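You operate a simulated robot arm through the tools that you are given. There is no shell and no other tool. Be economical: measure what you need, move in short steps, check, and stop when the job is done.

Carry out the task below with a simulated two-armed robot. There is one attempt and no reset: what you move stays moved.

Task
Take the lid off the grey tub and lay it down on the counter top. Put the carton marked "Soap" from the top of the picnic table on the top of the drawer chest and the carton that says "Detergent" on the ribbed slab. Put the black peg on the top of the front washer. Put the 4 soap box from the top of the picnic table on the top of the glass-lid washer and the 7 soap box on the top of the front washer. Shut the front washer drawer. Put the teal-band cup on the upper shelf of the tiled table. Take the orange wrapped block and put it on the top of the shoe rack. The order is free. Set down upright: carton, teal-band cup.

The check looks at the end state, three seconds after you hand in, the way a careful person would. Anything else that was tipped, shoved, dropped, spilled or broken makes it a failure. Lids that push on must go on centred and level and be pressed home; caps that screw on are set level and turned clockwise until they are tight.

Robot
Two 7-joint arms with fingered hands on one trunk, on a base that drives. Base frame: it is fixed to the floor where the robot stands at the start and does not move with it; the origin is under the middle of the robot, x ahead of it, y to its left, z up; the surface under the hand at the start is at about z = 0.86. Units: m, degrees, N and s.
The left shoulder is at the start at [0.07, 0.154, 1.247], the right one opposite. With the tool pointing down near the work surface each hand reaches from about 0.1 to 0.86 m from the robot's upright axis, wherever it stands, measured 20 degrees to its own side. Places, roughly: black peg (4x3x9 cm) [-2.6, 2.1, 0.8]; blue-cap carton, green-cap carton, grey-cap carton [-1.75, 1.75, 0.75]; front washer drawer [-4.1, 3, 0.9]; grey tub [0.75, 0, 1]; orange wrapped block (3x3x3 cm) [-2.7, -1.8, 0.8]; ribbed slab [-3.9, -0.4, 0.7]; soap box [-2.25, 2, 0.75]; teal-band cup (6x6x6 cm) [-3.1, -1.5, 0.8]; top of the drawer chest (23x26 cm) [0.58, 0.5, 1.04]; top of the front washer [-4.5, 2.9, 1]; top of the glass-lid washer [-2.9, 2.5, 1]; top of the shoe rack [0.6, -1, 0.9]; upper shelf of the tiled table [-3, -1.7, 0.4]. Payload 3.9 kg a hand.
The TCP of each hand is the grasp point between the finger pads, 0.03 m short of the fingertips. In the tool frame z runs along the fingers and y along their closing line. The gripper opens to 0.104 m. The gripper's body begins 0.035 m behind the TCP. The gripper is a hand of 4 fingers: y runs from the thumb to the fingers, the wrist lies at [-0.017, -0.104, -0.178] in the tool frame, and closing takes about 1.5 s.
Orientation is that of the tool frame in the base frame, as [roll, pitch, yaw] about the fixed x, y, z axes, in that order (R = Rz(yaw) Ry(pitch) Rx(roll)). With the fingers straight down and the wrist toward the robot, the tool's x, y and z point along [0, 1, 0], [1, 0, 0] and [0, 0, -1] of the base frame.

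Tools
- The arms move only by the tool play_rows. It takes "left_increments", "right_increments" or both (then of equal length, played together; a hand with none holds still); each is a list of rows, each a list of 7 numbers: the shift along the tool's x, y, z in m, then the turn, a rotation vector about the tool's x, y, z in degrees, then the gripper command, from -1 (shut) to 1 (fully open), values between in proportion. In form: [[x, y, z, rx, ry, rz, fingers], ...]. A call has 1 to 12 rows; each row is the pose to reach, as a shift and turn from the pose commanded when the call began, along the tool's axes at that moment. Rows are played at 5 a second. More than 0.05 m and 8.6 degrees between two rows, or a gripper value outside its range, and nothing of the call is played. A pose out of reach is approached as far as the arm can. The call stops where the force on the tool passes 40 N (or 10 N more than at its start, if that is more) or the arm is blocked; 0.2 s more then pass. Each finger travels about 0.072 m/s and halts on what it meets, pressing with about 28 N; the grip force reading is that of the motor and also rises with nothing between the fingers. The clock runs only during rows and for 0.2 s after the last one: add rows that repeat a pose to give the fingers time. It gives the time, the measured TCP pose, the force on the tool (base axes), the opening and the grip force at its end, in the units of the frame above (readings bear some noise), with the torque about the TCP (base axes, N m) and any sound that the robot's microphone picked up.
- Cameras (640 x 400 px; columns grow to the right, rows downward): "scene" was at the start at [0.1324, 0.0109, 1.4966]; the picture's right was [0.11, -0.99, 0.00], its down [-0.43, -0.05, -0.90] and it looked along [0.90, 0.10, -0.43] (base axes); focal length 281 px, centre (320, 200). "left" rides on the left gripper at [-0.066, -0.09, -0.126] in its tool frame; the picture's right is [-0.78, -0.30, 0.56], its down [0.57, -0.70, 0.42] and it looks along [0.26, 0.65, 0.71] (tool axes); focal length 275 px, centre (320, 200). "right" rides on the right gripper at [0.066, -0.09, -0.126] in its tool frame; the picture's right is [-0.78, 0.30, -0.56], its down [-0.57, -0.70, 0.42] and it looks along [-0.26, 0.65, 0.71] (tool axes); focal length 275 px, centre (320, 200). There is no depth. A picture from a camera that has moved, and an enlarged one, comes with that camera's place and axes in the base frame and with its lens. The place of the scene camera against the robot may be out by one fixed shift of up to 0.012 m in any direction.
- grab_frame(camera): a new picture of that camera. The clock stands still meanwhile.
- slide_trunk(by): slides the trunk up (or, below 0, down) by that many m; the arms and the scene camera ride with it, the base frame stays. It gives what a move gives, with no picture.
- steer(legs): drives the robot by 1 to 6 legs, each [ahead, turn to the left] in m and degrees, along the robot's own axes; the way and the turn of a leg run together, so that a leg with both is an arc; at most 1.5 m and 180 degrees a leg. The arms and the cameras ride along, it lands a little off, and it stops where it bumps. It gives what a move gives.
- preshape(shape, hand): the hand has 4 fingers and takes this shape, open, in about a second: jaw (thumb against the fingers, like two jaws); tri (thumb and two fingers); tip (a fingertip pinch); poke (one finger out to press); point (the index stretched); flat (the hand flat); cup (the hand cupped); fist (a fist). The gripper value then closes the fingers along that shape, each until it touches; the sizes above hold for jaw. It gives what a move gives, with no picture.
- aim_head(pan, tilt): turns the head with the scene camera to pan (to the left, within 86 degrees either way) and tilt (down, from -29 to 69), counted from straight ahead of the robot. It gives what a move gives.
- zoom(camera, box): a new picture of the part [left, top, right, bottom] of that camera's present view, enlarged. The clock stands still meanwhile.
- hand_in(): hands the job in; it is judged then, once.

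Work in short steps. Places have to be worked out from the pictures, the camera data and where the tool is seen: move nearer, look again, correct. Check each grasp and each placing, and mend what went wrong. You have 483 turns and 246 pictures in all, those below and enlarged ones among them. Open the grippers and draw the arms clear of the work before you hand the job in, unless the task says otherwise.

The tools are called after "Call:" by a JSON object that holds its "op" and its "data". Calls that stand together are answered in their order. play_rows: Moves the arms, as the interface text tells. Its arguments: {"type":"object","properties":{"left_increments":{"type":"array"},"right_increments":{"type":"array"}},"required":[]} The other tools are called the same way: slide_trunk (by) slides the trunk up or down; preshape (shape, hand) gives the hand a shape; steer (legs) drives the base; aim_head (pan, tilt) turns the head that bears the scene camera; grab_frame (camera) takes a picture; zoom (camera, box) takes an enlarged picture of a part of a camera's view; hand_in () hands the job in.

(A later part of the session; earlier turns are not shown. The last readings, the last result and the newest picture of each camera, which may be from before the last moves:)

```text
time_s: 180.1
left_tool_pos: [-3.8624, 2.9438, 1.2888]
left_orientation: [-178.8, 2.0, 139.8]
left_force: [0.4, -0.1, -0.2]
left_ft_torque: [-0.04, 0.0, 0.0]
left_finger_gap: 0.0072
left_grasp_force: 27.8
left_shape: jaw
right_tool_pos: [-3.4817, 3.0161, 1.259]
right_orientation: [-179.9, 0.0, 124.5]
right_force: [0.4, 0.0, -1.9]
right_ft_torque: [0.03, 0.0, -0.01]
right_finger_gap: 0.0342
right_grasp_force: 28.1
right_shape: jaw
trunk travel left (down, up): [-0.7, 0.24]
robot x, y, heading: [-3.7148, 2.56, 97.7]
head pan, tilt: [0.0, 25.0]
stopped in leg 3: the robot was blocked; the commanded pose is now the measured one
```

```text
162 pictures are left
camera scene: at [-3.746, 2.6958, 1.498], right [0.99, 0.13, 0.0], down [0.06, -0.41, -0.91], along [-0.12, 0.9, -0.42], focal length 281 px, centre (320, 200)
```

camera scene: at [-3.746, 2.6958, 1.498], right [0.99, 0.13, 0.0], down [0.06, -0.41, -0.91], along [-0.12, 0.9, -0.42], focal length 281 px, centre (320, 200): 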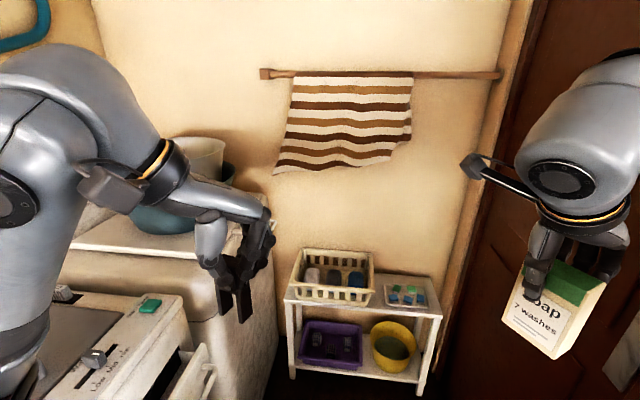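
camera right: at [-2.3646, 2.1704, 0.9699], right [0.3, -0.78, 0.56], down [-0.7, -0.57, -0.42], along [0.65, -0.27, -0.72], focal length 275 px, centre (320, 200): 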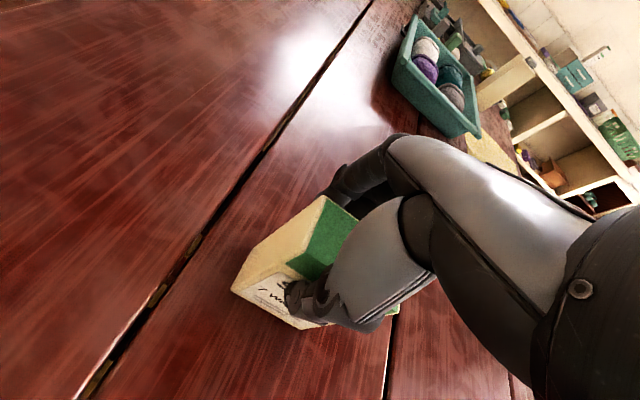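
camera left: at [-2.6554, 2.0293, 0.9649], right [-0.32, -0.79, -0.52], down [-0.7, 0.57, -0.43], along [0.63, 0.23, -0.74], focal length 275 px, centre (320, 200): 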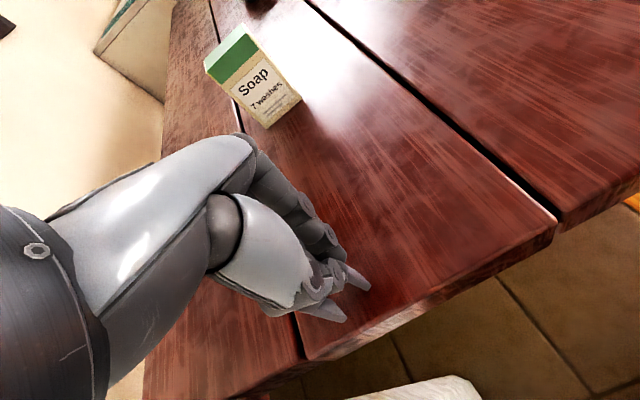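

The drive was blocked slightly short. I'm looking to the left and down to see what touches.

Call:
{"op": "aim_head", "data": {"pan": 75, "tilt": 45}}

Call:
{"op": "grab_frame", "data": {"camera": "scene"}}

Call:
{"op": "aim_head", "data": {"pan": -75, "tilt": 50}}

Call:
{"op": "grab_frame", "data": {"camera": "scene"}}

```text
time_s: 181.6
left_tool_pos: [-3.8608, 2.9425, 1.2893]
left_orientation: [-178.8, 2.0, 139.8]
left_force: [0.5, 0.2, 0.7]
left_ft_torque: [0.0, -0.01, 0.0]
left_finger_gap: 0.0074
left_grasp_force: 27.8
left_shape: jaw
right_tool_pos: [-3.4818, 3.0168, 1.2589]
right_orientation: [-179.9, 0.1, 124.5]
right_force: [0.4, -0.1, -2.4]
right_ft_torque: [0.01, 0.04, -0.02]
right_finger_gap: 0.0341
right_grasp_force: 28.3
right_shape: jaw
trunk travel left (down, up): [-0.7, 0.24]
robot x, y, heading: [-3.7164, 2.5584, 97.6]
head pan, tilt: [75.0, 45.0]
```

```text
161 pictures are left
camera scene: at [-3.8141, 2.6138, 1.4668], right [0.13, 0.99, 0.01], down [0.7, -0.09, -0.71], along [-0.7, 0.09, -0.71], focal length 281 px, centre (320, 200)
```

scene: 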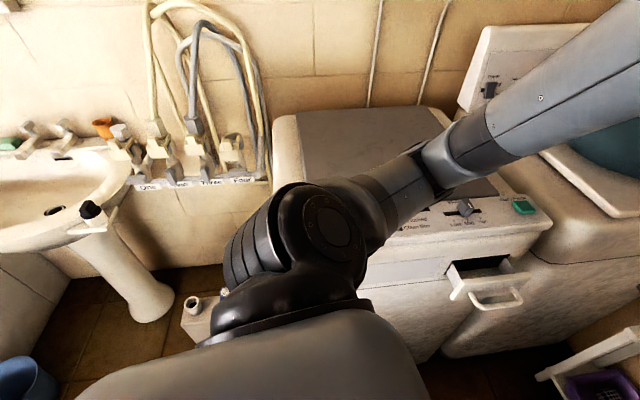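

```text
time_s: 184.0
left_tool_pos: [-3.8617, 2.9437, 1.2883]
left_orientation: [-178.8, 1.9, 139.9]
left_force: [0.2, 0.3, 0.4]
left_ft_torque: [-0.02, 0.02, -0.01]
left_finger_gap: 0.0073
left_grasp_force: 28.2
left_shape: jaw
right_tool_pos: [-3.4822, 3.0167, 1.2595]
right_orientation: [179.9, 0.0, 124.7]
right_force: [1.4, 0.6, -2.3]
right_ft_torque: [0.0, 0.02, 0.01]
right_finger_gap: 0.0339
right_grasp_force: 27.4
right_shape: jaw
trunk travel left (down, up): [-0.7, 0.24]
robot x, y, heading: [-3.7158, 2.5652, 97.7]
head pan, tilt: [-75.0, 50.0]
```

```text
160 pictures are left
camera scene: at [-3.6624, 2.6332, 1.4602], right [0.39, -0.92, -0.01], down [-0.71, -0.29, -0.65], along [0.59, 0.25, -0.76], focal length 281 px, centre (320, 200)
```

scene: 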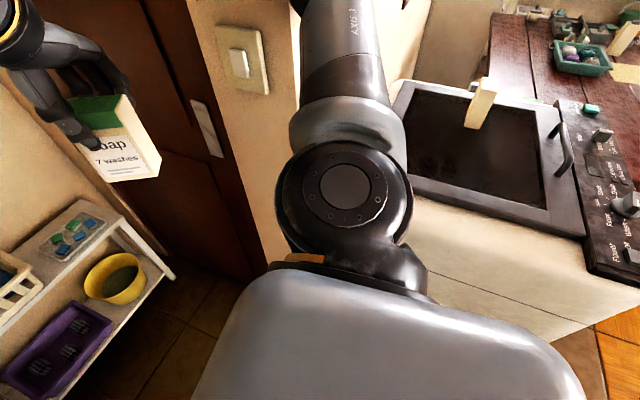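

The right elbow was touching the wall corner. I'm backing a bit and turning left to face the front washer.

Call:
{"op": "steer", "data": {"legs": [[-0.1, 0], [0, 70]]}}

Call:
{"op": "aim_head", "data": {"pan": -10, "tilt": 40}}

Call:
{"op": "grab_frame", "data": {"camera": "scene"}}

```text
time_s: 188.2
left_tool_pos: [-4.1161, 2.4503, 1.2876]
left_orientation: [-178.3, 2.1, -149.0]
left_force: [0.3, -0.2, -0.2]
left_ft_torque: [-0.01, -0.04, -0.03]
left_finger_gap: 0.007
left_grasp_force: 27.5
left_shape: jaw
right_tool_pos: [-4.0622, 2.8332, 1.2562]
right_orientation: [-179.7, 0.2, -164.2]
right_force: [0.9, -0.2, -2.3]
right_ft_torque: [0.0, 0.02, 0.02]
right_finger_gap: 0.034
right_grasp_force: 28.2
right_shape: jaw
trunk travel left (down, up): [-0.7, 0.24]
robot x, y, heading: [-3.7006, 2.4596, 168.8]
head pan, tilt: [-75.0, 50.0]
```

```text
time_s: 189.6
left_tool_pos: [-4.1163, 2.4494, 1.2858]
left_orientation: [-178.5, 2.1, -149.1]
left_force: [0.4, -0.2, 0.0]
left_ft_torque: [-0.03, 0.02, -0.02]
left_finger_gap: 0.0073
left_grasp_force: 28.0
left_shape: jaw
right_tool_pos: [-4.0621, 2.8327, 1.255]
right_orientation: [-179.8, 0.0, -164.2]
right_force: [0.1, -0.1, -2.1]
right_ft_torque: [0.01, 0.01, 0.01]
right_finger_gap: 0.034
right_grasp_force: 28.2
right_shape: jaw
trunk travel left (down, up): [-0.7, 0.24]
robot x, y, heading: [-3.7006, 2.4586, 168.6]
head pan, tilt: [-10.0, 40.0]
```

```text
159 pictures are left
camera scene: at [-3.8395, 2.5024, 1.4738], right [0.36, 0.93, 0.0], down [0.6, -0.23, -0.77], along [-0.71, 0.28, -0.64], focal length 281 px, centre (320, 200)
```

scene: 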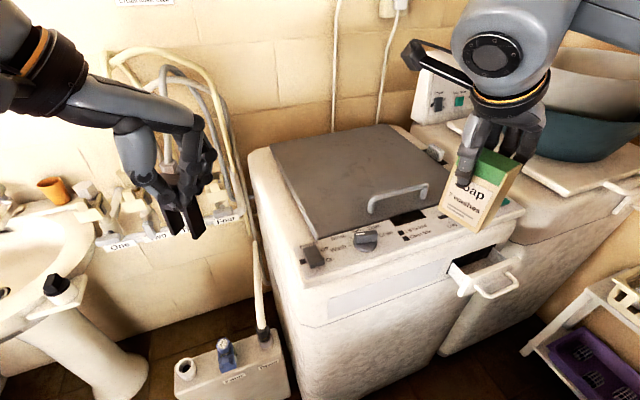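

The lid is flat with its handle near the front at x≈-4.29. I'm bringing box 7 above (-4.45, 2.84) on the lid.

Call:
{"op": "play_rows", "data": {"right_increments": [[0.037, 0.011, 0, 0, 0, -5.4, -1], [0.074, 0.022, 0, 0, 0, -10.8, -1], [0.111, 0.034, 0, 0, 0, -16.2, -1], [0.148, 0.045, 0, 0, 0, -21.6, -1], [0.186, 0.056, 0, 0, 0, -27, -1], [0.223, 0.067, 0, 0, 0, -32.4, -1], [0.26, 0.078, 0, 0, 0, -37.8, -1], [0.297, 0.09, 0, 0, 0, -43.2, -1], [0.334, 0.101, 0, 0, 0, -48.6, -1], [0.371, 0.112, 0, 0, 0, -54, -1], [0.371, 0.112, 0, 0, 0, -54, -1]]}}

Call:
{"op": "grab_frame", "data": {"camera": "scene"}}

Call:
{"op": "grab_frame", "data": {"camera": "right"}}

```text
time_s: 192.0
left_tool_pos: [-4.1157, 2.4506, 1.2862]
left_orientation: [-178.4, 2.0, -148.9]
left_force: [-0.5, 0.3, -0.4]
left_ft_torque: [-0.02, 0.02, -0.04]
left_finger_gap: 0.007
left_grasp_force: 28.0
left_shape: jaw
right_tool_pos: [-4.447, 2.8399, 1.2512]
right_orientation: [-179.7, -0.1, -110.2]
right_force: [-0.7, 0.6, -2.1]
right_ft_torque: [-0.04, 0.03, -0.03]
right_finger_gap: 0.0339
right_grasp_force: 28.1
right_shape: jaw
trunk travel left (down, up): [-0.7, 0.24]
robot x, y, heading: [-3.7024, 2.4638, 168.7]
head pan, tilt: [-10.0, 40.0]
```

```text
158 pictures are left
camera scene: at [-3.8386, 2.503, 1.4739], right [0.36, 0.93, 0.0], down [0.6, -0.23, -0.77], along [-0.71, 0.28, -0.64], focal length 281 px, centre (320, 200)
```

scene: 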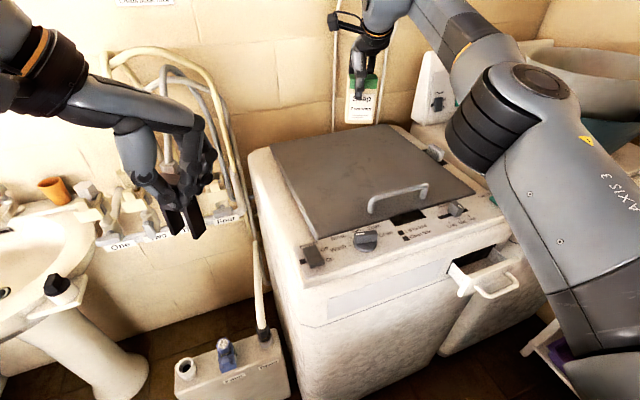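

```text
157 pictures are left
camera right: at [-4.3858, 2.7472, 1.3761], right [-0.01, 0.83, 0.56], down [0.86, 0.3, -0.42], along [-0.52, 0.47, -0.72], focal length 275 px, centre (320, 200)
```

right: 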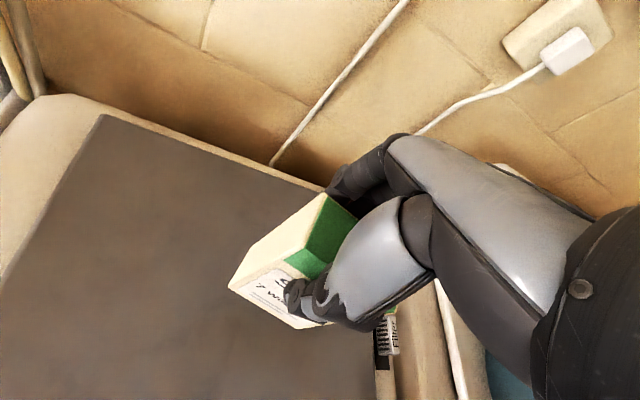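

The landing point is well inside the lid. I'm lowering to contact.

Call:
{"op": "play_rows", "data": {"right_increments": [[0, 0, 0.04, 0, 0, 0, -1], [0, 0, 0.08, 0, 0, 0, -1], [0, 0, 0.12, 0, 0, 0, -1], [0, 0, 0.135, 0, 0, 0, -1], [0, 0, 0.145, 0, 0, 0, -1], [0, 0, 0.153, 0, 0, 0, -1], [0, 0, 0.16, 0, 0, 0, -1], [0, 0, 0.166, 0, 0, 0, -1], [0, 0, 0.172, 0, 0, 0, -1]]}}

Call:
{"op": "grab_frame", "data": {"camera": "scene"}}

```text
time_s: 193.6
left_tool_pos: [-4.114, 2.4491, 1.2881]
left_orientation: [-178.6, 2.0, -149.0]
left_force: [0.0, -0.7, -0.2]
left_ft_torque: [0.0, 0.0, 0.0]
left_finger_gap: 0.007
left_grasp_force: 28.2
left_shape: jaw
right_tool_pos: [-4.4488, 2.8384, 1.1084]
right_orientation: [178.9, -0.8, -110.2]
right_force: [6.9, -0.8, 19.8]
right_ft_torque: [-0.07, -0.31, -0.01]
right_finger_gap: 0.0352
right_grasp_force: 27.5
right_shape: jaw
trunk travel left (down, up): [-0.7, 0.24]
robot x, y, heading: [-3.7004, 2.4599, 168.8]
head pan, tilt: [-10.0, 40.0]
stopped in row 8 (right hand): the force on the tool passed its limit at 43 N (the readings are from after the stop); the commanded pose is now the measured one
```

```text
156 pictures are left
camera scene: at [-3.8357, 2.5012, 1.4741], right [0.36, 0.93, 0.0], down [0.6, -0.23, -0.77], along [-0.72, 0.28, -0.64], focal length 281 px, centre (320, 200)
```

scene: 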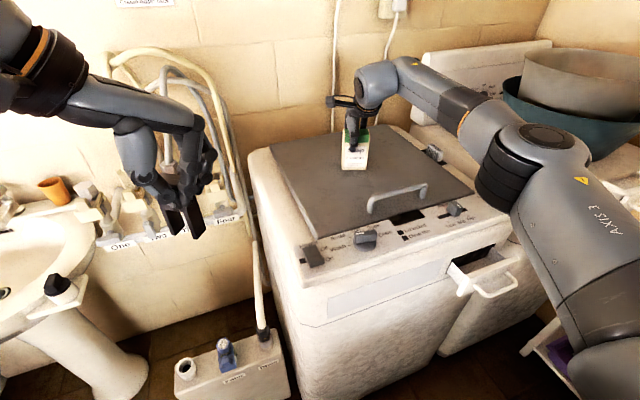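

On the lid, so I'm releasing and lifting away.

Call:
{"op": "play_rows", "data": {"right_increments": [[0, 0, -0.003, 0, 0, 0, -0.8], [0, 0, -0.003, 0, 0, 0, -0.3], [0, 0, -0.003, 0, 0, 0, 0.3], [0, 0, -0.003, 0, 0, 0, 0.8], [0, 0, -0.003, 0, 0, 0, 0.8], [0, 0, -0.03, 0, 0, 0, 0.8], [0, 0, -0.07, 0, 0, 0, 0.8], [0, 0, -0.11, 0, 0, 0, 0.8], [0, 0, -0.15, 0, 0, 0, 0.8], [0, -0.03, -0.18, 0, 0, 0, 0.8], [-0.02, -0.07, -0.19, 0, 0, 0, 0.8], [-0.04, -0.11, -0.19, 0, 0, 0, 0.8]]}}

Call:
{"op": "play_rows", "data": {"right_increments": [[-0.03, -0.03, 0, 0, 0, 4, 1], [-0.05, -0.06, 0, 0, 0, 8, 1], [-0.07, -0.09, 0, 0, 0, 12, 1], [-0.09, -0.12, 0, 0, 0, 16, 1], [-0.11, -0.15, 0, 0, 0, 20, 1], [-0.12, -0.19, 0, 0, 0, 24, 1]]}}

Call:
{"op": "grab_frame", "data": {"camera": "scene"}}

```text
time_s: 196.2
left_tool_pos: [-4.114, 2.4503, 1.2877]
left_orientation: [-178.5, 2.0, -149.2]
left_force: [0.2, -0.8, -0.4]
left_ft_torque: [0.01, -0.02, -0.01]
left_finger_gap: 0.0069
left_grasp_force: 28.0
left_shape: jaw
right_tool_pos: [-4.3309, 2.8396, 1.2913]
right_orientation: [179.4, -0.6, -110.4]
right_force: [1.1, 0.3, 0.0]
right_ft_torque: [-0.02, 0.04, 0.03]
right_finger_gap: 0.0933
right_grasp_force: 0.0
right_shape: jaw
trunk travel left (down, up): [-0.7, 0.24]
robot x, y, heading: [-3.701, 2.4606, 168.7]
head pan, tilt: [-10.0, 40.0]
```

```text
time_s: 197.6
left_tool_pos: [-4.1143, 2.4489, 1.2876]
left_orientation: [-178.6, 2.1, -149.1]
left_force: [-0.8, -0.8, -0.6]
left_ft_torque: [-0.01, 0.0, 0.01]
left_finger_gap: 0.007
left_grasp_force: 28.4
left_shape: jaw
right_tool_pos: [-4.1071, 2.8842, 1.2839]
right_orientation: [179.5, -0.8, -134.5]
right_force: [0.4, 0.4, -0.1]
right_ft_torque: [-0.02, 0.0, 0.01]
right_finger_gap: 0.1037
right_grasp_force: 0.2
right_shape: jaw
trunk travel left (down, up): [-0.7, 0.24]
robot x, y, heading: [-3.7011, 2.4636, 168.7]
head pan, tilt: [-10.0, 40.0]
```

```text
155 pictures are left
camera scene: at [-3.8367, 2.5012, 1.4741], right [0.36, 0.93, 0.0], down [0.6, -0.23, -0.77], along [-0.72, 0.28, -0.64], focal length 281 px, centre (320, 200)
```

scene: 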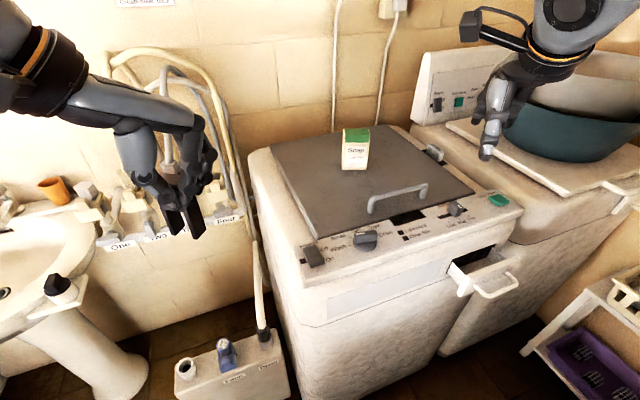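

Box 7 stands on the lid. Now I'm bringing the peg (left hand) above (-4.40, 2.70), levelled.

Call:
{"op": "play_rows", "data": {"left_increments": [[0.013, 0.04, 0, -0.2, 0.2, -4.4, -1], [0.026, 0.08, 0, -0.4, 0.5, -8.9, -1], [0.039, 0.12, 0, -0.5, 0.7, -13.3, -1], [0.052, 0.16, 0, -0.7, 0.9, -17.8, -1], [0.065, 0.2, 0, -0.8, 1.2, -22.2, -1], [0.078, 0.241, 0, -1, 1.4, -26.7, -1], [0.091, 0.281, 0, -1.2, 1.6, -31, -1], [0.104, 0.321, 0, -1.3, 1.9, -35.5, -1], [0.117, 0.361, 0, -1.5, 2.1, -40, -1], [0.117, 0.361, 0.05, -1.5, 2.1, -40, -1], [0.117, 0.361, 0.08, -1.5, 2.1, -40, -1]]}}

Call:
{"op": "grab_frame", "data": {"camera": "scene"}}

Call:
{"op": "grab_frame", "data": {"camera": "left"}}

```text
time_s: 200.0
left_tool_pos: [-4.4005, 2.6992, 1.1932]
left_orientation: [-179.6, -0.7, -109.0]
left_force: [-0.7, 0.3, -1.1]
left_ft_torque: [-0.03, -0.04, 0.0]
left_finger_gap: 0.0071
left_grasp_force: 27.9
left_shape: jaw
right_tool_pos: [-4.1127, 2.8837, 1.283]
right_orientation: [179.7, -0.6, -134.2]
right_force: [-1.1, -0.1, -0.4]
right_ft_torque: [0.02, -0.03, -0.02]
right_finger_gap: 0.1039
right_grasp_force: 0.1
right_shape: jaw
trunk travel left (down, up): [-0.7, 0.24]
robot x, y, heading: [-3.7021, 2.466, 169.1]
head pan, tilt: [-10.0, 40.0]
```

```text
154 pictures are left
camera scene: at [-3.841, 2.501, 1.4738], right [0.36, 0.93, 0.0], down [0.6, -0.23, -0.77], along [-0.71, 0.28, -0.64], focal length 281 px, centre (320, 200)
```

scene: 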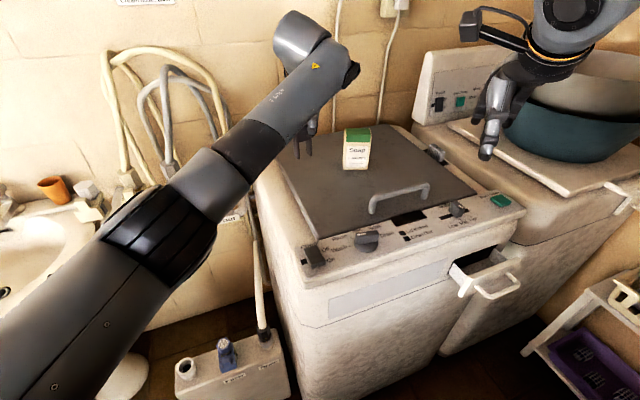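

```text
153 pictures are left
camera left: at [-4.2941, 2.7327, 1.3186], right [0.53, 0.63, -0.56], down [0.48, -0.78, -0.41], along [-0.7, -0.05, -0.72], focal length 275 px, centre (320, 200)
```

left: 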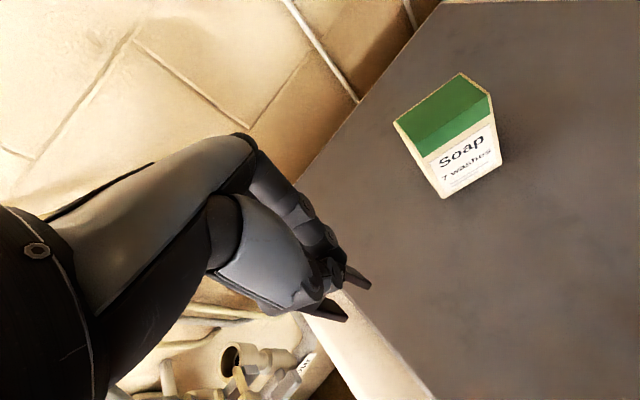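

The peg would land inside the lid edge. I'm nudging 1.5 cm inward and lowering to contact.

Call:
{"op": "play_rows", "data": {"left_increments": [[-0.014, 0.005, 0.03, 0, 0, 0, -1], [-0.014, 0.005, 0.06, 0, 0, 0, -1], [-0.014, 0.005, 0.075, 0, 0, 0, -1], [-0.014, 0.005, 0.085, 0, 0, 0, -1], [-0.014, 0.005, 0.092, 0, 0, 0, -1], [-0.014, 0.005, 0.098, 0, 0, 0, -1], [-0.014, 0.005, 0.103, 0, 0, 0, -1]]}}

Call:
{"op": "grab_frame", "data": {"camera": "left"}}

```text
time_s: 201.6
left_tool_pos: [-4.3965, 2.7132, 1.0973]
left_orientation: [179.9, -0.8, -109.2]
left_force: [0.8, 0.3, 23.0]
left_ft_torque: [-0.14, 0.11, -0.03]
left_finger_gap: 0.008
left_grasp_force: 28.1
left_shape: jaw
right_tool_pos: [-4.1069, 2.885, 1.2854]
right_orientation: [179.5, -0.9, -134.3]
right_force: [-0.2, 0.3, -0.1]
right_ft_torque: [0.01, 0.01, 0.03]
right_finger_gap: 0.1037
right_grasp_force: 0.1
right_shape: jaw
trunk travel left (down, up): [-0.7, 0.24]
robot x, y, heading: [-3.702, 2.4637, 168.9]
head pan, tilt: [-10.0, 40.0]
```

```text
152 pictures are left
camera left: at [-4.2885, 2.746, 1.2205], right [0.53, 0.63, -0.57], down [0.47, -0.78, -0.42], along [-0.71, -0.05, -0.71], focal length 275 px, centre (320, 200)
```

left: 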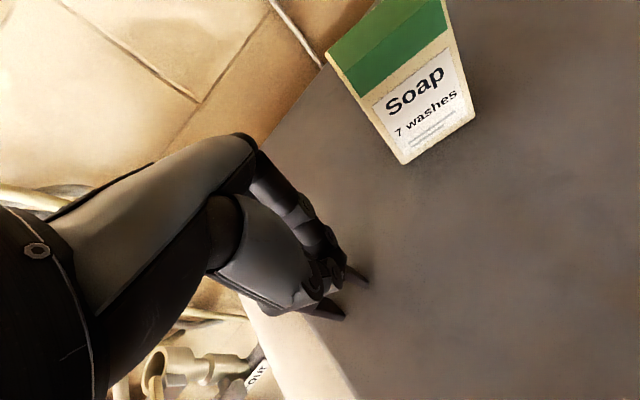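

Peg in contact. I'm opening partly and rising.

Call:
{"op": "play_rows", "data": {"left_increments": [[0, 0, -0.003, 0, 0, 0, -0.9], [0, 0, -0.003, 0, 0, 0, -0.7], [0, 0, -0.003, 0, 0, 0, -0.4], [0, 0, -0.003, 0, 0, 0, 0], [0, 0, -0.003, 0, 0, 0, 0], [0, 0, -0.03, 0, 0, 0, 0], [0, 0, -0.06, 0, 0, 0, 0], [0, 0, -0.1, 0, 0, 0, 0], [0, 0, -0.14, 0, 0, 0, 0], [0, 0, -0.18, 0, 0, 0, 0]]}}

Call:
{"op": "grab_frame", "data": {"camera": "left"}}

```text
time_s: 203.8
left_tool_pos: [-4.3964, 2.7118, 1.2698]
left_orientation: [-179.7, -0.6, -109.0]
left_force: [0.6, 0.1, 0.4]
left_ft_torque: [0.01, -0.01, -0.01]
left_finger_gap: 0.0517
left_grasp_force: 0.1
left_shape: jaw
right_tool_pos: [-4.1098, 2.8839, 1.284]
right_orientation: [179.4, -0.7, -134.5]
right_force: [-0.2, -0.6, 0.4]
right_ft_torque: [0.0, 0.01, -0.03]
right_finger_gap: 0.1037
right_grasp_force: 0.0
right_shape: jaw
trunk travel left (down, up): [-0.7, 0.24]
robot x, y, heading: [-3.6997, 2.4609, 168.8]
head pan, tilt: [-10.0, 40.0]
```

```text
151 pictures are left
camera left: at [-4.2894, 2.7458, 1.3945], right [0.53, 0.63, -0.56], down [0.48, -0.77, -0.42], along [-0.7, -0.05, -0.71], focal length 275 px, centre (320, 200)
```

left: 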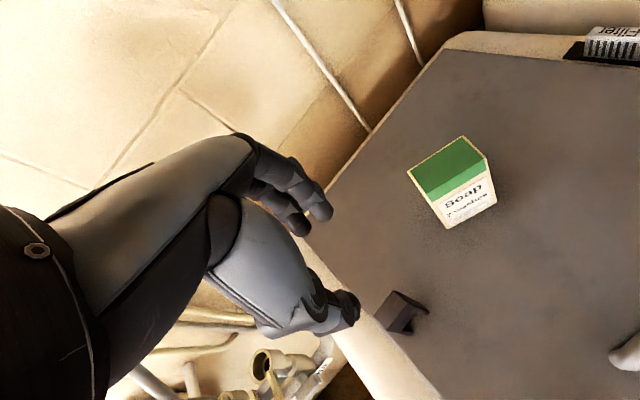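

The peg stands on the lid. I'm retracting the left hand, and moving the right hand out in front of the drawer (closing its fingers) ready to push.

Call:
{"op": "play_rows", "data": {"left_increments": [[0.017, -0.04, -0.01, 0, 0, 4.4, 0.3], [0.034, -0.08, -0.02, 0, 0, 8.9, 0.6], [0.05, -0.12, -0.02, 0, 0, 13.3, 1], [0.067, -0.16, -0.02, 0, 0, 17.8, 1], [0.084, -0.2, -0.02, 0, 0, 22.2, 1], [0.1, -0.24, -0.02, 0, 0, 26.7, 1], [0.117, -0.28, -0.02, 0, 0, 31, 1], [0.134, -0.32, -0.02, 0, 0, 35.5, 1], [0.151, -0.359, -0.02, 0, 0, 40, 1]], "right_increments": [[-0.025, -0.002, 0, 0, 0, -5, 0.5], [-0.05, -0.004, 0, 0, 0, -10, 0], [-0.075, -0.006, 0, 0, 0, -15, -0.5], [-0.1, -0.008, 0, 0, 0, -20, -1], [-0.125, -0.01, 0.01, 0, 0, -25, -1], [-0.15, -0.012, 0.03, 0, 0, -30, -1], [-0.175, -0.015, 0.06, 0, 0, -35, -1], [-0.2, -0.017, 0.09, 0, 0, -40, -1], [-0.223, -0.019, 0.12, 0, 0, -44, -1]]}}

Call:
{"op": "aim_head", "data": {"pan": -40, "tilt": 40}}

Call:
{"op": "grab_frame", "data": {"camera": "scene"}}

```text
time_s: 205.8
left_tool_pos: [-4.1088, 2.4519, 1.2968]
left_orientation: [-179.4, -0.3, -149.2]
left_force: [-1.3, -0.1, -0.1]
left_ft_torque: [0.03, 0.0, -0.02]
left_finger_gap: 0.1038
left_grasp_force: 0.1
left_shape: jaw
right_tool_pos: [-4.0145, 2.86, 1.2246]
right_orientation: [179.5, -0.1, -91.9]
right_force: [0.1, 0.2, 0.7]
right_ft_torque: [0.02, 0.0, 0.0]
right_finger_gap: 0.0001
right_grasp_force: 28.2
right_shape: jaw
right hand out of reach, approached as far as the arm can: row 6, 7, 8, 9
trunk travel left (down, up): [-0.7, 0.24]
robot x, y, heading: [-3.6999, 2.4597, 168.7]
head pan, tilt: [-10.0, 40.0]
```

```text
time_s: 206.8
left_tool_pos: [-4.1113, 2.4563, 1.2953]
left_orientation: [-179.2, -0.3, -149.1]
left_force: [0.1, -0.3, 0.4]
left_ft_torque: [0.01, -0.01, 0.01]
left_finger_gap: 0.104
left_grasp_force: 0.0
left_shape: jaw
right_tool_pos: [-4.0159, 2.8647, 1.2228]
right_orientation: [179.5, -0.3, -91.9]
right_force: [0.8, -0.7, -0.2]
right_ft_torque: [0.01, -0.03, 0.0]
right_finger_gap: 0.0001
right_grasp_force: 27.8
right_shape: jaw
trunk travel left (down, up): [-0.7, 0.24]
robot x, y, heading: [-3.6984, 2.4653, 168.9]
head pan, tilt: [-40.0, 40.0]
```

```text
150 pictures are left
camera scene: at [-3.814, 2.5381, 1.4737], right [0.78, 0.63, 0.0], down [0.4, -0.5, -0.77], along [-0.48, 0.6, -0.64], focal length 281 px, centre (320, 200)
```

scene: 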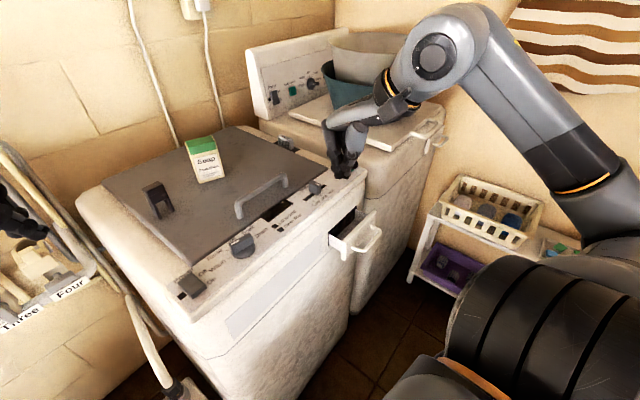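

With that wrist angle the pose in front of the drawer is out of reach. I'll rotate the hand so its side faces the drawer (wrist toward the robot's side) and place it in front.

Call:
{"op": "play_rows", "data": {"right_increments": [[0, 0, 0, 0, 0, 8, -1], [0, 0, 0, 0, 0, 16, -1], [0, 0, 0, 0, 0, 24, -1], [0, 0, 0, 0, 0, 32, -1], [0, 0, 0, 0, 0, 40, -1], [0, 0, 0, 0, 0, 48, -1], [0, 0, 0, 0, 0, 56, -1], [0, 0, 0, 0, 0, 64, -1], [0, 0, 0, 0, 0, 72, -1], [0, 0, 0.02, 0, 0, 80, -1], [0, 0, 0.04, 0, 0, 88, -1], [0, 0, 0.06, 0, 0, 88, -1]]}}

Call:
{"op": "grab_frame", "data": {"camera": "scene"}}

```text
time_s: 209.4
left_tool_pos: [-4.1094, 2.456, 1.295]
left_orientation: [-179.1, -0.3, -149.2]
left_force: [0.7, 0.2, 0.0]
left_ft_torque: [-0.02, -0.03, -0.01]
left_finger_gap: 0.1038
left_grasp_force: 0.1
left_shape: jaw
right_tool_pos: [-4.0129, 2.8619, 1.1605]
right_orientation: [-179.7, -0.8, -178.4]
right_force: [-0.7, 0.1, 0.6]
right_ft_torque: [0.0, -0.02, 0.01]
right_finger_gap: 0.0003
right_grasp_force: 27.5
right_shape: jaw
trunk travel left (down, up): [-0.7, 0.24]
robot x, y, heading: [-3.7045, 2.4605, 169.0]
head pan, tilt: [-40.0, 40.0]
```

```text
149 pictures are left
camera scene: at [-3.8131, 2.538, 1.4738], right [0.78, 0.63, 0.0], down [0.4, -0.5, -0.77], along [-0.48, 0.6, -0.64], focal length 281 px, centre (320, 200)
```

scene: 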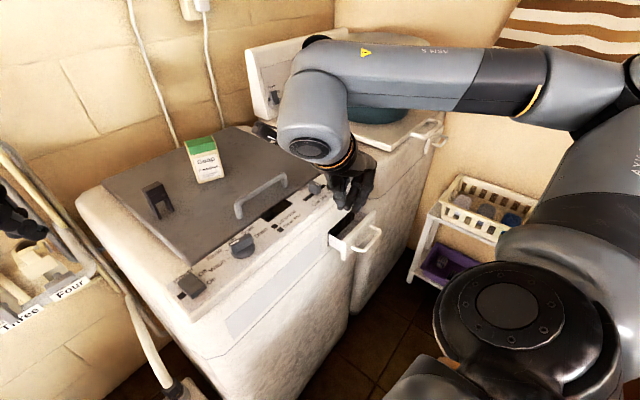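

Now I'm moving to (-3.92, 3.03) and then lowering beside the drawer handle.

Call:
{"op": "play_rows", "data": {"right_increments": [[-0.03, 0.03, 0, 0, 0, 0, -1], [-0.06, 0.06, 0, 0, 0, 0, -1], [-0.09, 0.09, 0, 0, 0, 0, -1], [-0.095, 0.13, 0, 0, 0, 0, -1], [-0.1, 0.165, 0.02, 0, 0, 0, -1], [-0.1, 0.165, 0.06, 0, 0, 0, -1], [-0.1, 0.165, 0.1, 0, 0, 0, -1], [-0.1, 0.165, 0.14, 0, 0, 0, -1], [-0.1, 0.165, 0.18, 0, 0, 0, -1], [-0.1, 0.165, 0.22, 0, 0, 0, -1], [-0.1, 0.165, 0.25, 0, 0, 0, -1]]}}

Call:
{"op": "grab_frame", "data": {"camera": "scene"}}

Call:
{"op": "grab_frame", "data": {"camera": "right"}}

```text
time_s: 211.8
left_tool_pos: [-4.1096, 2.4571, 1.2956]
left_orientation: [-179.1, -0.4, -149.1]
left_force: [-0.3, 0.8, -0.7]
left_ft_torque: [-0.03, 0.01, -0.02]
left_finger_gap: 0.1038
left_grasp_force: 0.0
left_shape: jaw
right_tool_pos: [-3.9249, 3.0295, 0.9093]
right_orientation: [-179.7, -0.9, -178.4]
right_force: [-1.3, 0.0, 1.4]
right_ft_torque: [0.02, -0.02, 0.0]
right_finger_gap: 0.0
right_grasp_force: 27.7
right_shape: jaw
trunk travel left (down, up): [-0.7, 0.24]
robot x, y, heading: [-3.7049, 2.456, 168.8]
head pan, tilt: [-40.0, 40.0]
```

```text
148 pictures are left
camera scene: at [-3.8134, 2.539, 1.4738], right [0.78, 0.63, 0.0], down [0.4, -0.5, -0.77], along [-0.48, 0.6, -0.64], focal length 281 px, centre (320, 200)
```

scene: 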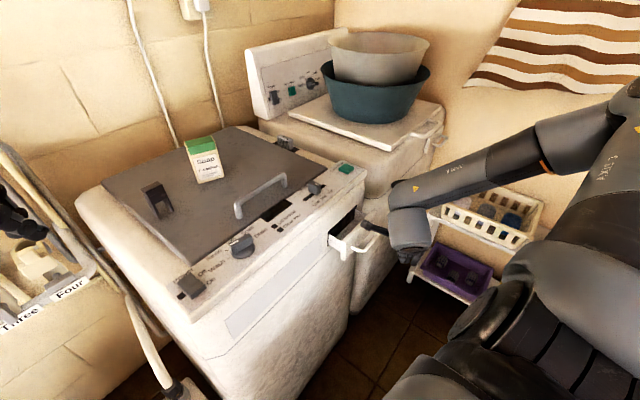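

```text
147 pictures are left
camera right: at [-3.9864, 2.9377, 1.034], right [0.78, 0.32, 0.54], down [0.59, -0.69, -0.43], along [0.24, 0.65, -0.72], focal length 275 px, centre (320, 200)
```

right: 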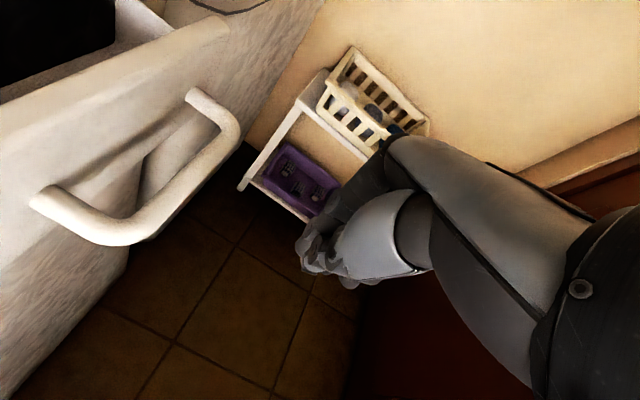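

The handle bar is at x≈-4.02, y 2.98–3.07, z≈0.884. I'm lowering 2 cm and pushing -x in small steps.

Call:
{"op": "play_rows", "data": {"right_increments": [[0, 0, 0.02, 0, 0, 0, -1], [0.03, 0, 0.02, 0, 0, 0, -1], [0.05, 0, 0.02, 0, 0, 0, -1], [0.07, 0, 0.02, 0, 0, 0, -1], [0.09, 0, 0.02, 0, 0, 0, -1], [0.11, 0, 0.02, 0, 0, 0, -1], [0.12, 0, 0.02, 0, 0, 0, -1]]}}

Call:
{"op": "grab_frame", "data": {"camera": "scene"}}

Call:
{"op": "grab_frame", "data": {"camera": "right"}}

```text
time_s: 213.4
left_tool_pos: [-4.1087, 2.4569, 1.2966]
left_orientation: [-179.1, -0.4, -149.2]
left_force: [-0.5, 1.2, 0.0]
left_ft_torque: [0.0, 0.01, -0.04]
left_finger_gap: 0.104
left_grasp_force: 0.0
left_shape: jaw
right_tool_pos: [-4.0414, 3.0231, 0.8893]
right_orientation: [-179.6, -0.7, -178.3]
right_force: [3.2, -0.5, -1.1]
right_ft_torque: [-0.01, 0.0, -0.06]
right_finger_gap: 0.0
right_grasp_force: 28.3
right_shape: jaw
trunk travel left (down, up): [-0.7, 0.24]
robot x, y, heading: [-3.7031, 2.4603, 168.6]
head pan, tilt: [-40.0, 40.0]
```

```text
146 pictures are left
camera scene: at [-3.8112, 2.5376, 1.474], right [0.78, 0.63, 0.0], down [0.4, -0.5, -0.77], along [-0.48, 0.6, -0.64], focal length 281 px, centre (320, 200)
```

scene: 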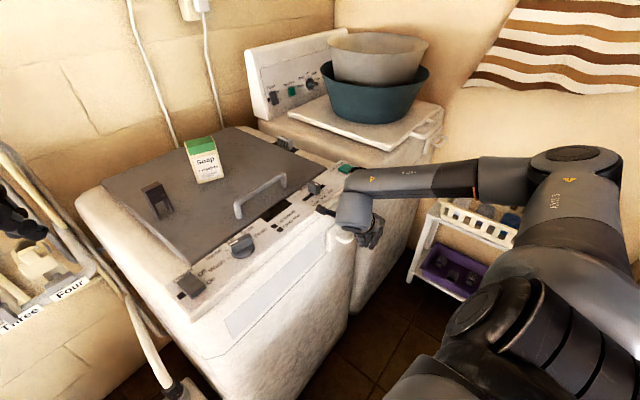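

```text
145 pictures are left
camera right: at [-4.1024, 2.9324, 1.0154], right [0.77, 0.32, 0.55], down [0.59, -0.69, -0.43], along [0.24, 0.65, -0.72], focal length 275 px, centre (320, 200)
```

right: 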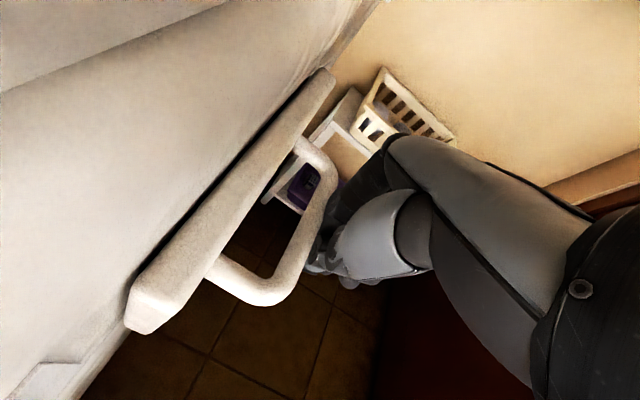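

The drawer is sliding in with little force and is nearly flush. I'm pushing on until it stops.

Call:
{"op": "play_rows", "data": {"right_increments": [[0.01, 0, 0, 0, 0, 0, -1], [0.02, 0, 0, 0, 0, 0, -1], [0.03, 0, 0, 0, 0, 0, -1], [0.04, 0, 0, 0, 0, 0, -1], [0.05, 0, 0, 0, 0, 0, -1]]}}

Call:
{"op": "grab_frame", "data": {"camera": "right"}}

```text
time_s: 213.9
left_tool_pos: [-4.1064, 2.4564, 1.2976]
left_orientation: [-179.4, -0.4, -149.3]
left_force: [-0.9, 0.1, 0.7]
left_ft_torque: [0.01, -0.04, 0.02]
left_finger_gap: 0.1037
left_grasp_force: 0.0
left_shape: jaw
right_tool_pos: [-4.0421, 3.0253, 0.887]
right_orientation: [-179.9, 0.7, -179.4]
right_force: [23.8, -3.8, 13.0]
right_ft_torque: [0.18, 0.31, -0.29]
right_finger_gap: 0.0002
right_grasp_force: 28.0
right_shape: jaw
trunk travel left (down, up): [-0.7, 0.24]
robot x, y, heading: [-3.698, 2.4594, 167.9]
head pan, tilt: [-40.0, 40.0]
stopped in row 2 (right hand): the force on the tool passed its limit at 45 N (the readings are from after the stop); the commanded pose is now the measured one
```

```text
144 pictures are left
camera right: at [-4.1088, 2.9344, 1.0114], right [0.77, 0.31, 0.57], down [0.59, -0.7, -0.42], along [0.27, 0.65, -0.71], focal length 275 px, centre (320, 200)
```

right: 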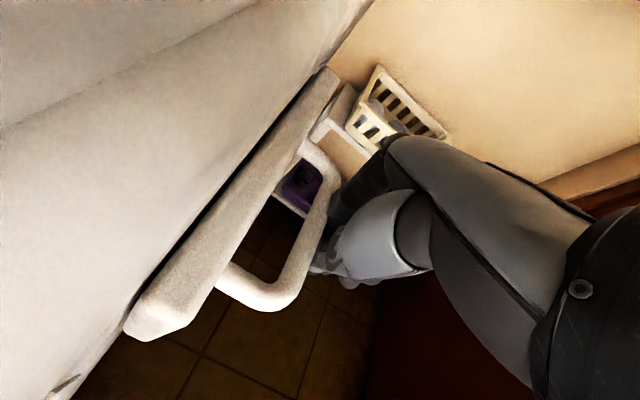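

It stopped hard at 45 N. I'm backing the hand off to check the drawer.

Call:
{"op": "play_rows", "data": {"right_increments": [[-0.04, 0, 0, 0, 0, 0, -1], [-0.08, 0, 0, 0, 0, 0, -1], [-0.11, 0, 0, 0, 0, 0, -1], [-0.11, 0, -0.03, 0, 0, 0, -1]]}}

Call:
{"op": "grab_frame", "data": {"camera": "right"}}

Call:
{"op": "zoom", "data": {"camera": "scene", "box": [200, 140, 400, 300]}}

```text
time_s: 214.9
left_tool_pos: [-4.1108, 2.4559, 1.2948]
left_orientation: [-179.2, -0.4, -149.3]
left_force: [-0.3, 0.9, -0.8]
left_ft_torque: [0.03, 0.01, 0.04]
left_finger_gap: 0.1035
left_grasp_force: 0.0
left_shape: jaw
right_tool_pos: [-3.9408, 3.028, 0.9152]
right_orientation: [-179.9, 0.5, -179.0]
right_force: [-0.1, 0.3, 0.5]
right_ft_torque: [-0.01, 0.01, 0.0]
right_finger_gap: 0.0
right_grasp_force: 28.5
right_shape: jaw
trunk travel left (down, up): [-0.7, 0.24]
robot x, y, heading: [-3.7013, 2.4645, 168.4]
head pan, tilt: [-40.0, 40.0]
```

```text
143 pictures are left
camera right: at [-4.0053, 2.9375, 1.0406], right [0.77, 0.31, 0.56], down [0.59, -0.69, -0.42], along [0.26, 0.65, -0.71], focal length 275 px, centre (320, 200)
```

right: 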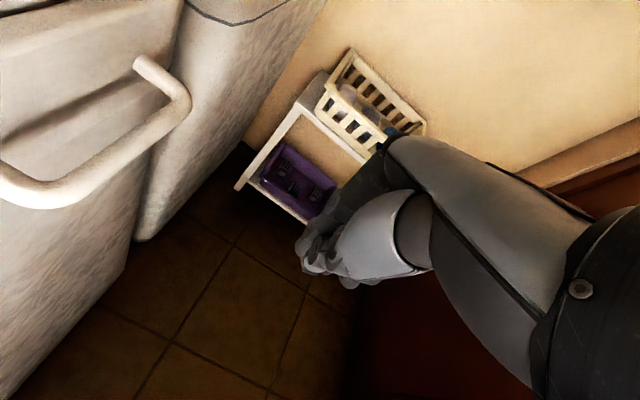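

```text
2.50 times, centred on (300, 220) of scene
camera zoom: at [-3.8123, 2.5374, 1.4738], right [0.78, 0.62, 0.0], down [0.4, -0.5, -0.77], along [-0.47, 0.6, -0.64], focal length 703 px, centre (370, 150)
```

zoom: 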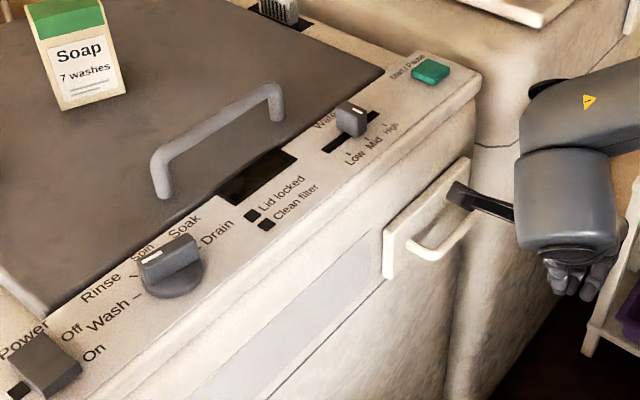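

Call:
{"op": "zoom", "data": {"camera": "scene", "box": [300, 180, 370, 240]}}

```text
6.67 times, centred on (335, 210) of scene
camera zoom: at [-3.8123, 2.5374, 1.4738], right [0.78, 0.62, 0.0], down [0.4, -0.5, -0.77], along [-0.47, 0.6, -0.64], focal length 1876 px, centre (220, 133)
```

zoom: 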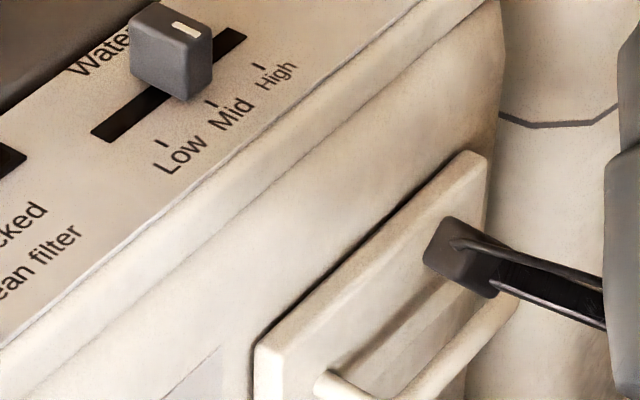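

The plate looks seated. I'll push once more to be sure it does not go any farther.

Call:
{"op": "play_rows", "data": {"right_increments": [[0, 0, 0.03, 0, 0, 0, -1], [0.04, 0, 0.035, 0, 0, 0, -1], [0.08, 0, 0.035, 0, 0, 0, -1], [0.1, 0, 0.035, 0, 0, 0, -1], [0.11, 0, 0.035, 0, 0, 0, -1], [0.115, 0, 0.035, 0, 0, 0, -1], [0.12, 0, 0.035, 0, 0, 0, -1], [0.125, 0, 0.035, 0, 0, 0, -1]]}}

Call:
{"op": "zoom", "data": {"camera": "scene", "box": [300, 180, 370, 240]}}

```text
time_s: 216.4
left_tool_pos: [-4.1039, 2.4564, 1.2976]
left_orientation: [-179.5, -0.5, -149.5]
left_force: [-0.2, -0.1, -0.7]
left_ft_torque: [0.0, 0.01, 0.01]
left_finger_gap: 0.1037
left_grasp_force: 0.1
left_shape: jaw
right_tool_pos: [-4.0397, 3.0266, 0.8831]
right_orientation: [-179.9, 1.2, -179.7]
right_force: [27.0, -4.3, 13.0]
right_ft_torque: [-0.38, 3.11, 1.86]
right_finger_gap: 0.0001
right_grasp_force: 28.5
right_shape: jaw
trunk travel left (down, up): [-0.7, 0.24]
robot x, y, heading: [-3.7012, 2.4629, 167.6]
head pan, tilt: [-40.0, 40.0]
stopped in row 7 (right hand): the force on the tool passed its limit at 42 N (the readings are from after the stop); the commanded pose is now the measured one
```

```text
6.67 times, centred on (335, 210) of scene
camera zoom: at [-3.8037, 2.5364, 1.4747], right [0.79, 0.61, 0.0], down [0.39, -0.51, -0.77], along [-0.47, 0.61, -0.64], focal length 1876 px, centre (220, 133)
```

zoom: 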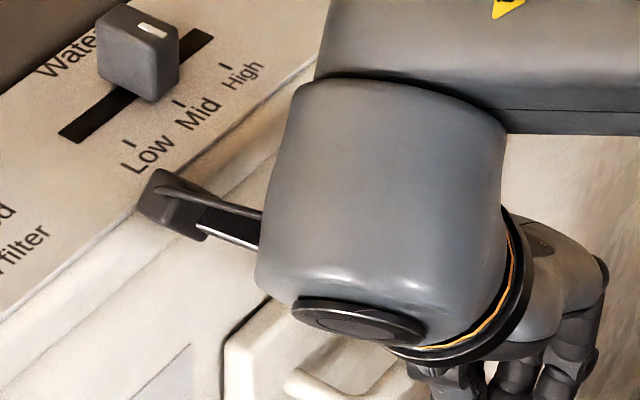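

The torque shows that this time the wrist camera touched the washer edge, so this isn't a clean test. I'm backing off, tilting the fingers forward 20° and pushing again at the handle.

Call:
{"op": "play_rows", "data": {"right_increments": [[-0.03, 0, 0, 0, 0, 0, -1], [-0.06, 0, 0, 0, 7, 0, -1], [-0.07, 0, 0, 0, 14, 0, -1], [-0.07, 0, -0.01, 0, 21, 0, -1], [-0.04, 0, -0.01, 0, 21, 0, -1], [-0.02, 0, -0.01, 0, 21, 0, -1], [0, 0, -0.01, 0, 21, 0, -1], [0.01, 0, -0.01, 0, 21, 0, -1], [0.02, 0, -0.01, 0, 21, 0, -1], [0.03, 0, -0.01, 0, 21, 0, -1], [0.04, 0, -0.01, 0, 21, 0, -1]]}}

Call:
{"op": "grab_frame", "data": {"camera": "right"}}

```text
time_s: 218.4
left_tool_pos: [-4.1063, 2.4592, 1.2954]
left_orientation: [-179.3, -0.4, -149.6]
left_force: [-0.7, 0.0, -0.3]
left_ft_torque: [-0.01, -0.06, -0.02]
left_finger_gap: 0.1037
left_grasp_force: 0.2
left_shape: jaw
right_tool_pos: [-4.046, 3.0296, 0.8836]
right_orientation: [-179.8, -18.1, 179.3]
right_force: [24.1, -2.2, 7.8]
right_ft_torque: [0.1, 0.29, -0.24]
right_finger_gap: 0.0
right_grasp_force: 28.0
right_shape: jaw
trunk travel left (down, up): [-0.7, 0.24]
robot x, y, heading: [-3.6999, 2.458, 166.9]
head pan, tilt: [-40.0, 40.0]
stopped in row 9 (right hand): the force on the tool passed its limit at 46 N (the readings are from after the stop); the commanded pose is now the measured one
```

```text
139 pictures are left
camera right: at [-4.0696, 2.94, 1.0222], right [0.91, 0.29, 0.29], down [0.4, -0.71, -0.58], along [0.04, 0.65, -0.76], focal length 275 px, centre (320, 200)
```

right: 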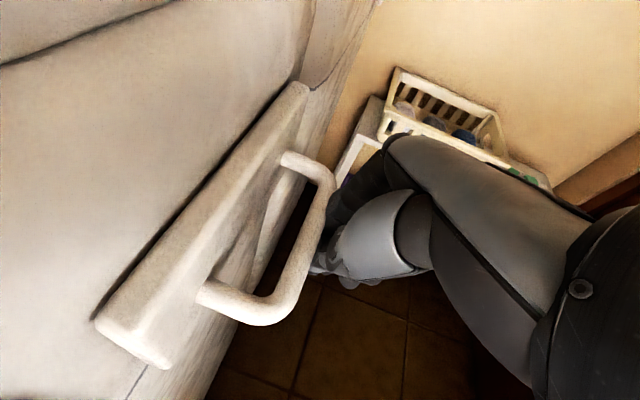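

Clean 46 N at the handle with the camera clear: the drawer is shut. I'm retracting the right hand up and back.

Call:
{"op": "play_rows", "data": {"right_increments": [[-0.04, 0, 0, 0, 0, 0, 0], [-0.08, 0, 0, 0, -6, 0, 0.5], [-0.1, 0, -0.03, 0, -12, 0, 1], [-0.1, 0, -0.07, 0, -18, 0, 1], [-0.1, 0, -0.12, 0, -18, 0, 1], [-0.1, -0.01, -0.17, 0, -18, 0, 1], [-0.1, -0.03, -0.21, 0, -18, 0, 1], [-0.08, -0.06, -0.25, 0, -18, 0, 1], [-0.05, -0.09, -0.28, 0, -18, 0, 1], [-0.02, -0.12, -0.3, 0, -18, 0, 1], [-0.0, -0.14, -0.33, 0, -18, 0, 1]]}}

Call:
{"op": "aim_head", "data": {"pan": -25, "tilt": 40}}

Call:
{"op": "grab_frame", "data": {"camera": "scene"}}

```text
refused: row 6 steps farther than a row can; nothing moved
```

```text
time_s: 219.1
left_tool_pos: [-4.1028, 2.4599, 1.2974]
left_orientation: [-179.3, -0.6, -149.6]
left_force: [-0.1, -0.2, -0.4]
left_ft_torque: [-0.01, -0.03, 0.01]
left_finger_gap: 0.1038
left_grasp_force: 0.1
left_shape: jaw
right_tool_pos: [-4.0447, 3.0294, 0.8839]
right_orientation: [-179.8, -18.6, 179.4]
right_force: [28.5, -1.8, -0.2]
right_ft_torque: [0.02, 0.27, -0.3]
right_finger_gap: 0.0001
right_grasp_force: 28.2
right_shape: jaw
trunk travel left (down, up): [-0.7, 0.24]
robot x, y, heading: [-3.7012, 2.4605, 167.1]
head pan, tilt: [-25.0, 40.0]
```

```text
138 pictures are left
camera scene: at [-3.8181, 2.525, 1.4743], right [0.62, 0.79, 0.0], down [0.5, -0.4, -0.77], along [-0.61, 0.47, -0.64], focal length 281 px, centre (320, 200)
```

scene: 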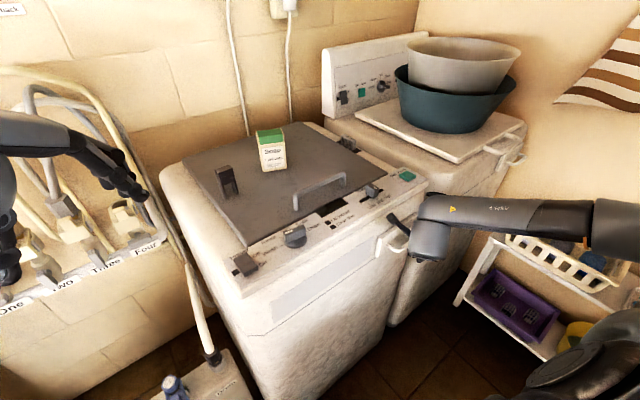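

Replaying the retreat with smaller steps.

Call:
{"op": "play_rows", "data": {"right_increments": [[-0.04, 0, 0, 0, 0, 0, 0], [-0.08, 0, 0, 0, -6, 0, 0.5], [-0.1, 0, -0.03, 0, -12, 0, 1], [-0.1, 0, -0.07, 0, -18, 0, 1], [-0.1, 0, -0.115, 0, -18, 0, 1], [-0.1, -0.01, -0.16, 0, -18, 0, 1], [-0.1, -0.03, -0.2, 0, -18, 0, 1], [-0.08, -0.055, -0.235, 0, -18, 0, 1], [-0.05, -0.08, -0.265, 0, -18, 0, 1], [-0.02, -0.11, -0.29, 0, -18, 0, 1], [-0.0, -0.14, -0.32, 0, -18, 0, 1]]}}

Call:
{"op": "zoom", "data": {"camera": "scene", "box": [150, 100, 450, 300]}}

```text
time_s: 221.5
left_tool_pos: [-4.107, 2.4594, 1.2964]
left_orientation: [-179.1, -0.5, -149.6]
left_force: [-0.6, 0.2, -0.4]
left_ft_torque: [0.02, 0.0, 0.0]
left_finger_gap: 0.104
left_grasp_force: 0.1
left_shape: jaw
right_tool_pos: [-3.9498, 2.889, 1.1879]
right_orientation: [-179.8, -0.5, 179.7]
right_force: [0.3, 0.2, -0.3]
right_ft_torque: [0.01, 0.0, 0.03]
right_finger_gap: 0.1038
right_grasp_force: 0.1
right_shape: jaw
trunk travel left (down, up): [-0.7, 0.24]
robot x, y, heading: [-3.7032, 2.4595, 167.1]
head pan, tilt: [-25.0, 40.0]
```

```text
2.00 times, centred on (300, 200) of scene
camera zoom: at [-3.8244, 2.5244, 1.4738], right [0.61, 0.79, 0.0], down [0.51, -0.39, -0.77], along [-0.61, 0.47, -0.64], focal length 563 px, centre (360, 200)
```

zoom: 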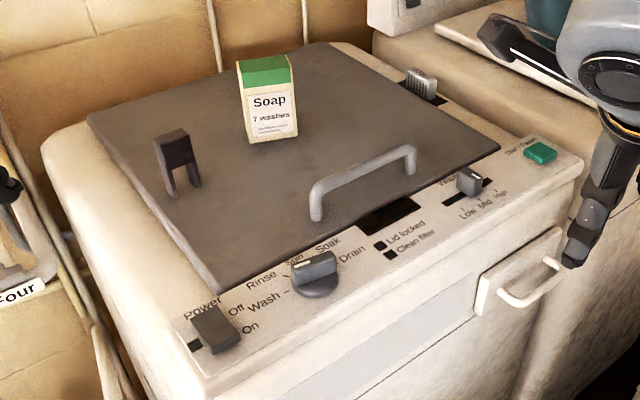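

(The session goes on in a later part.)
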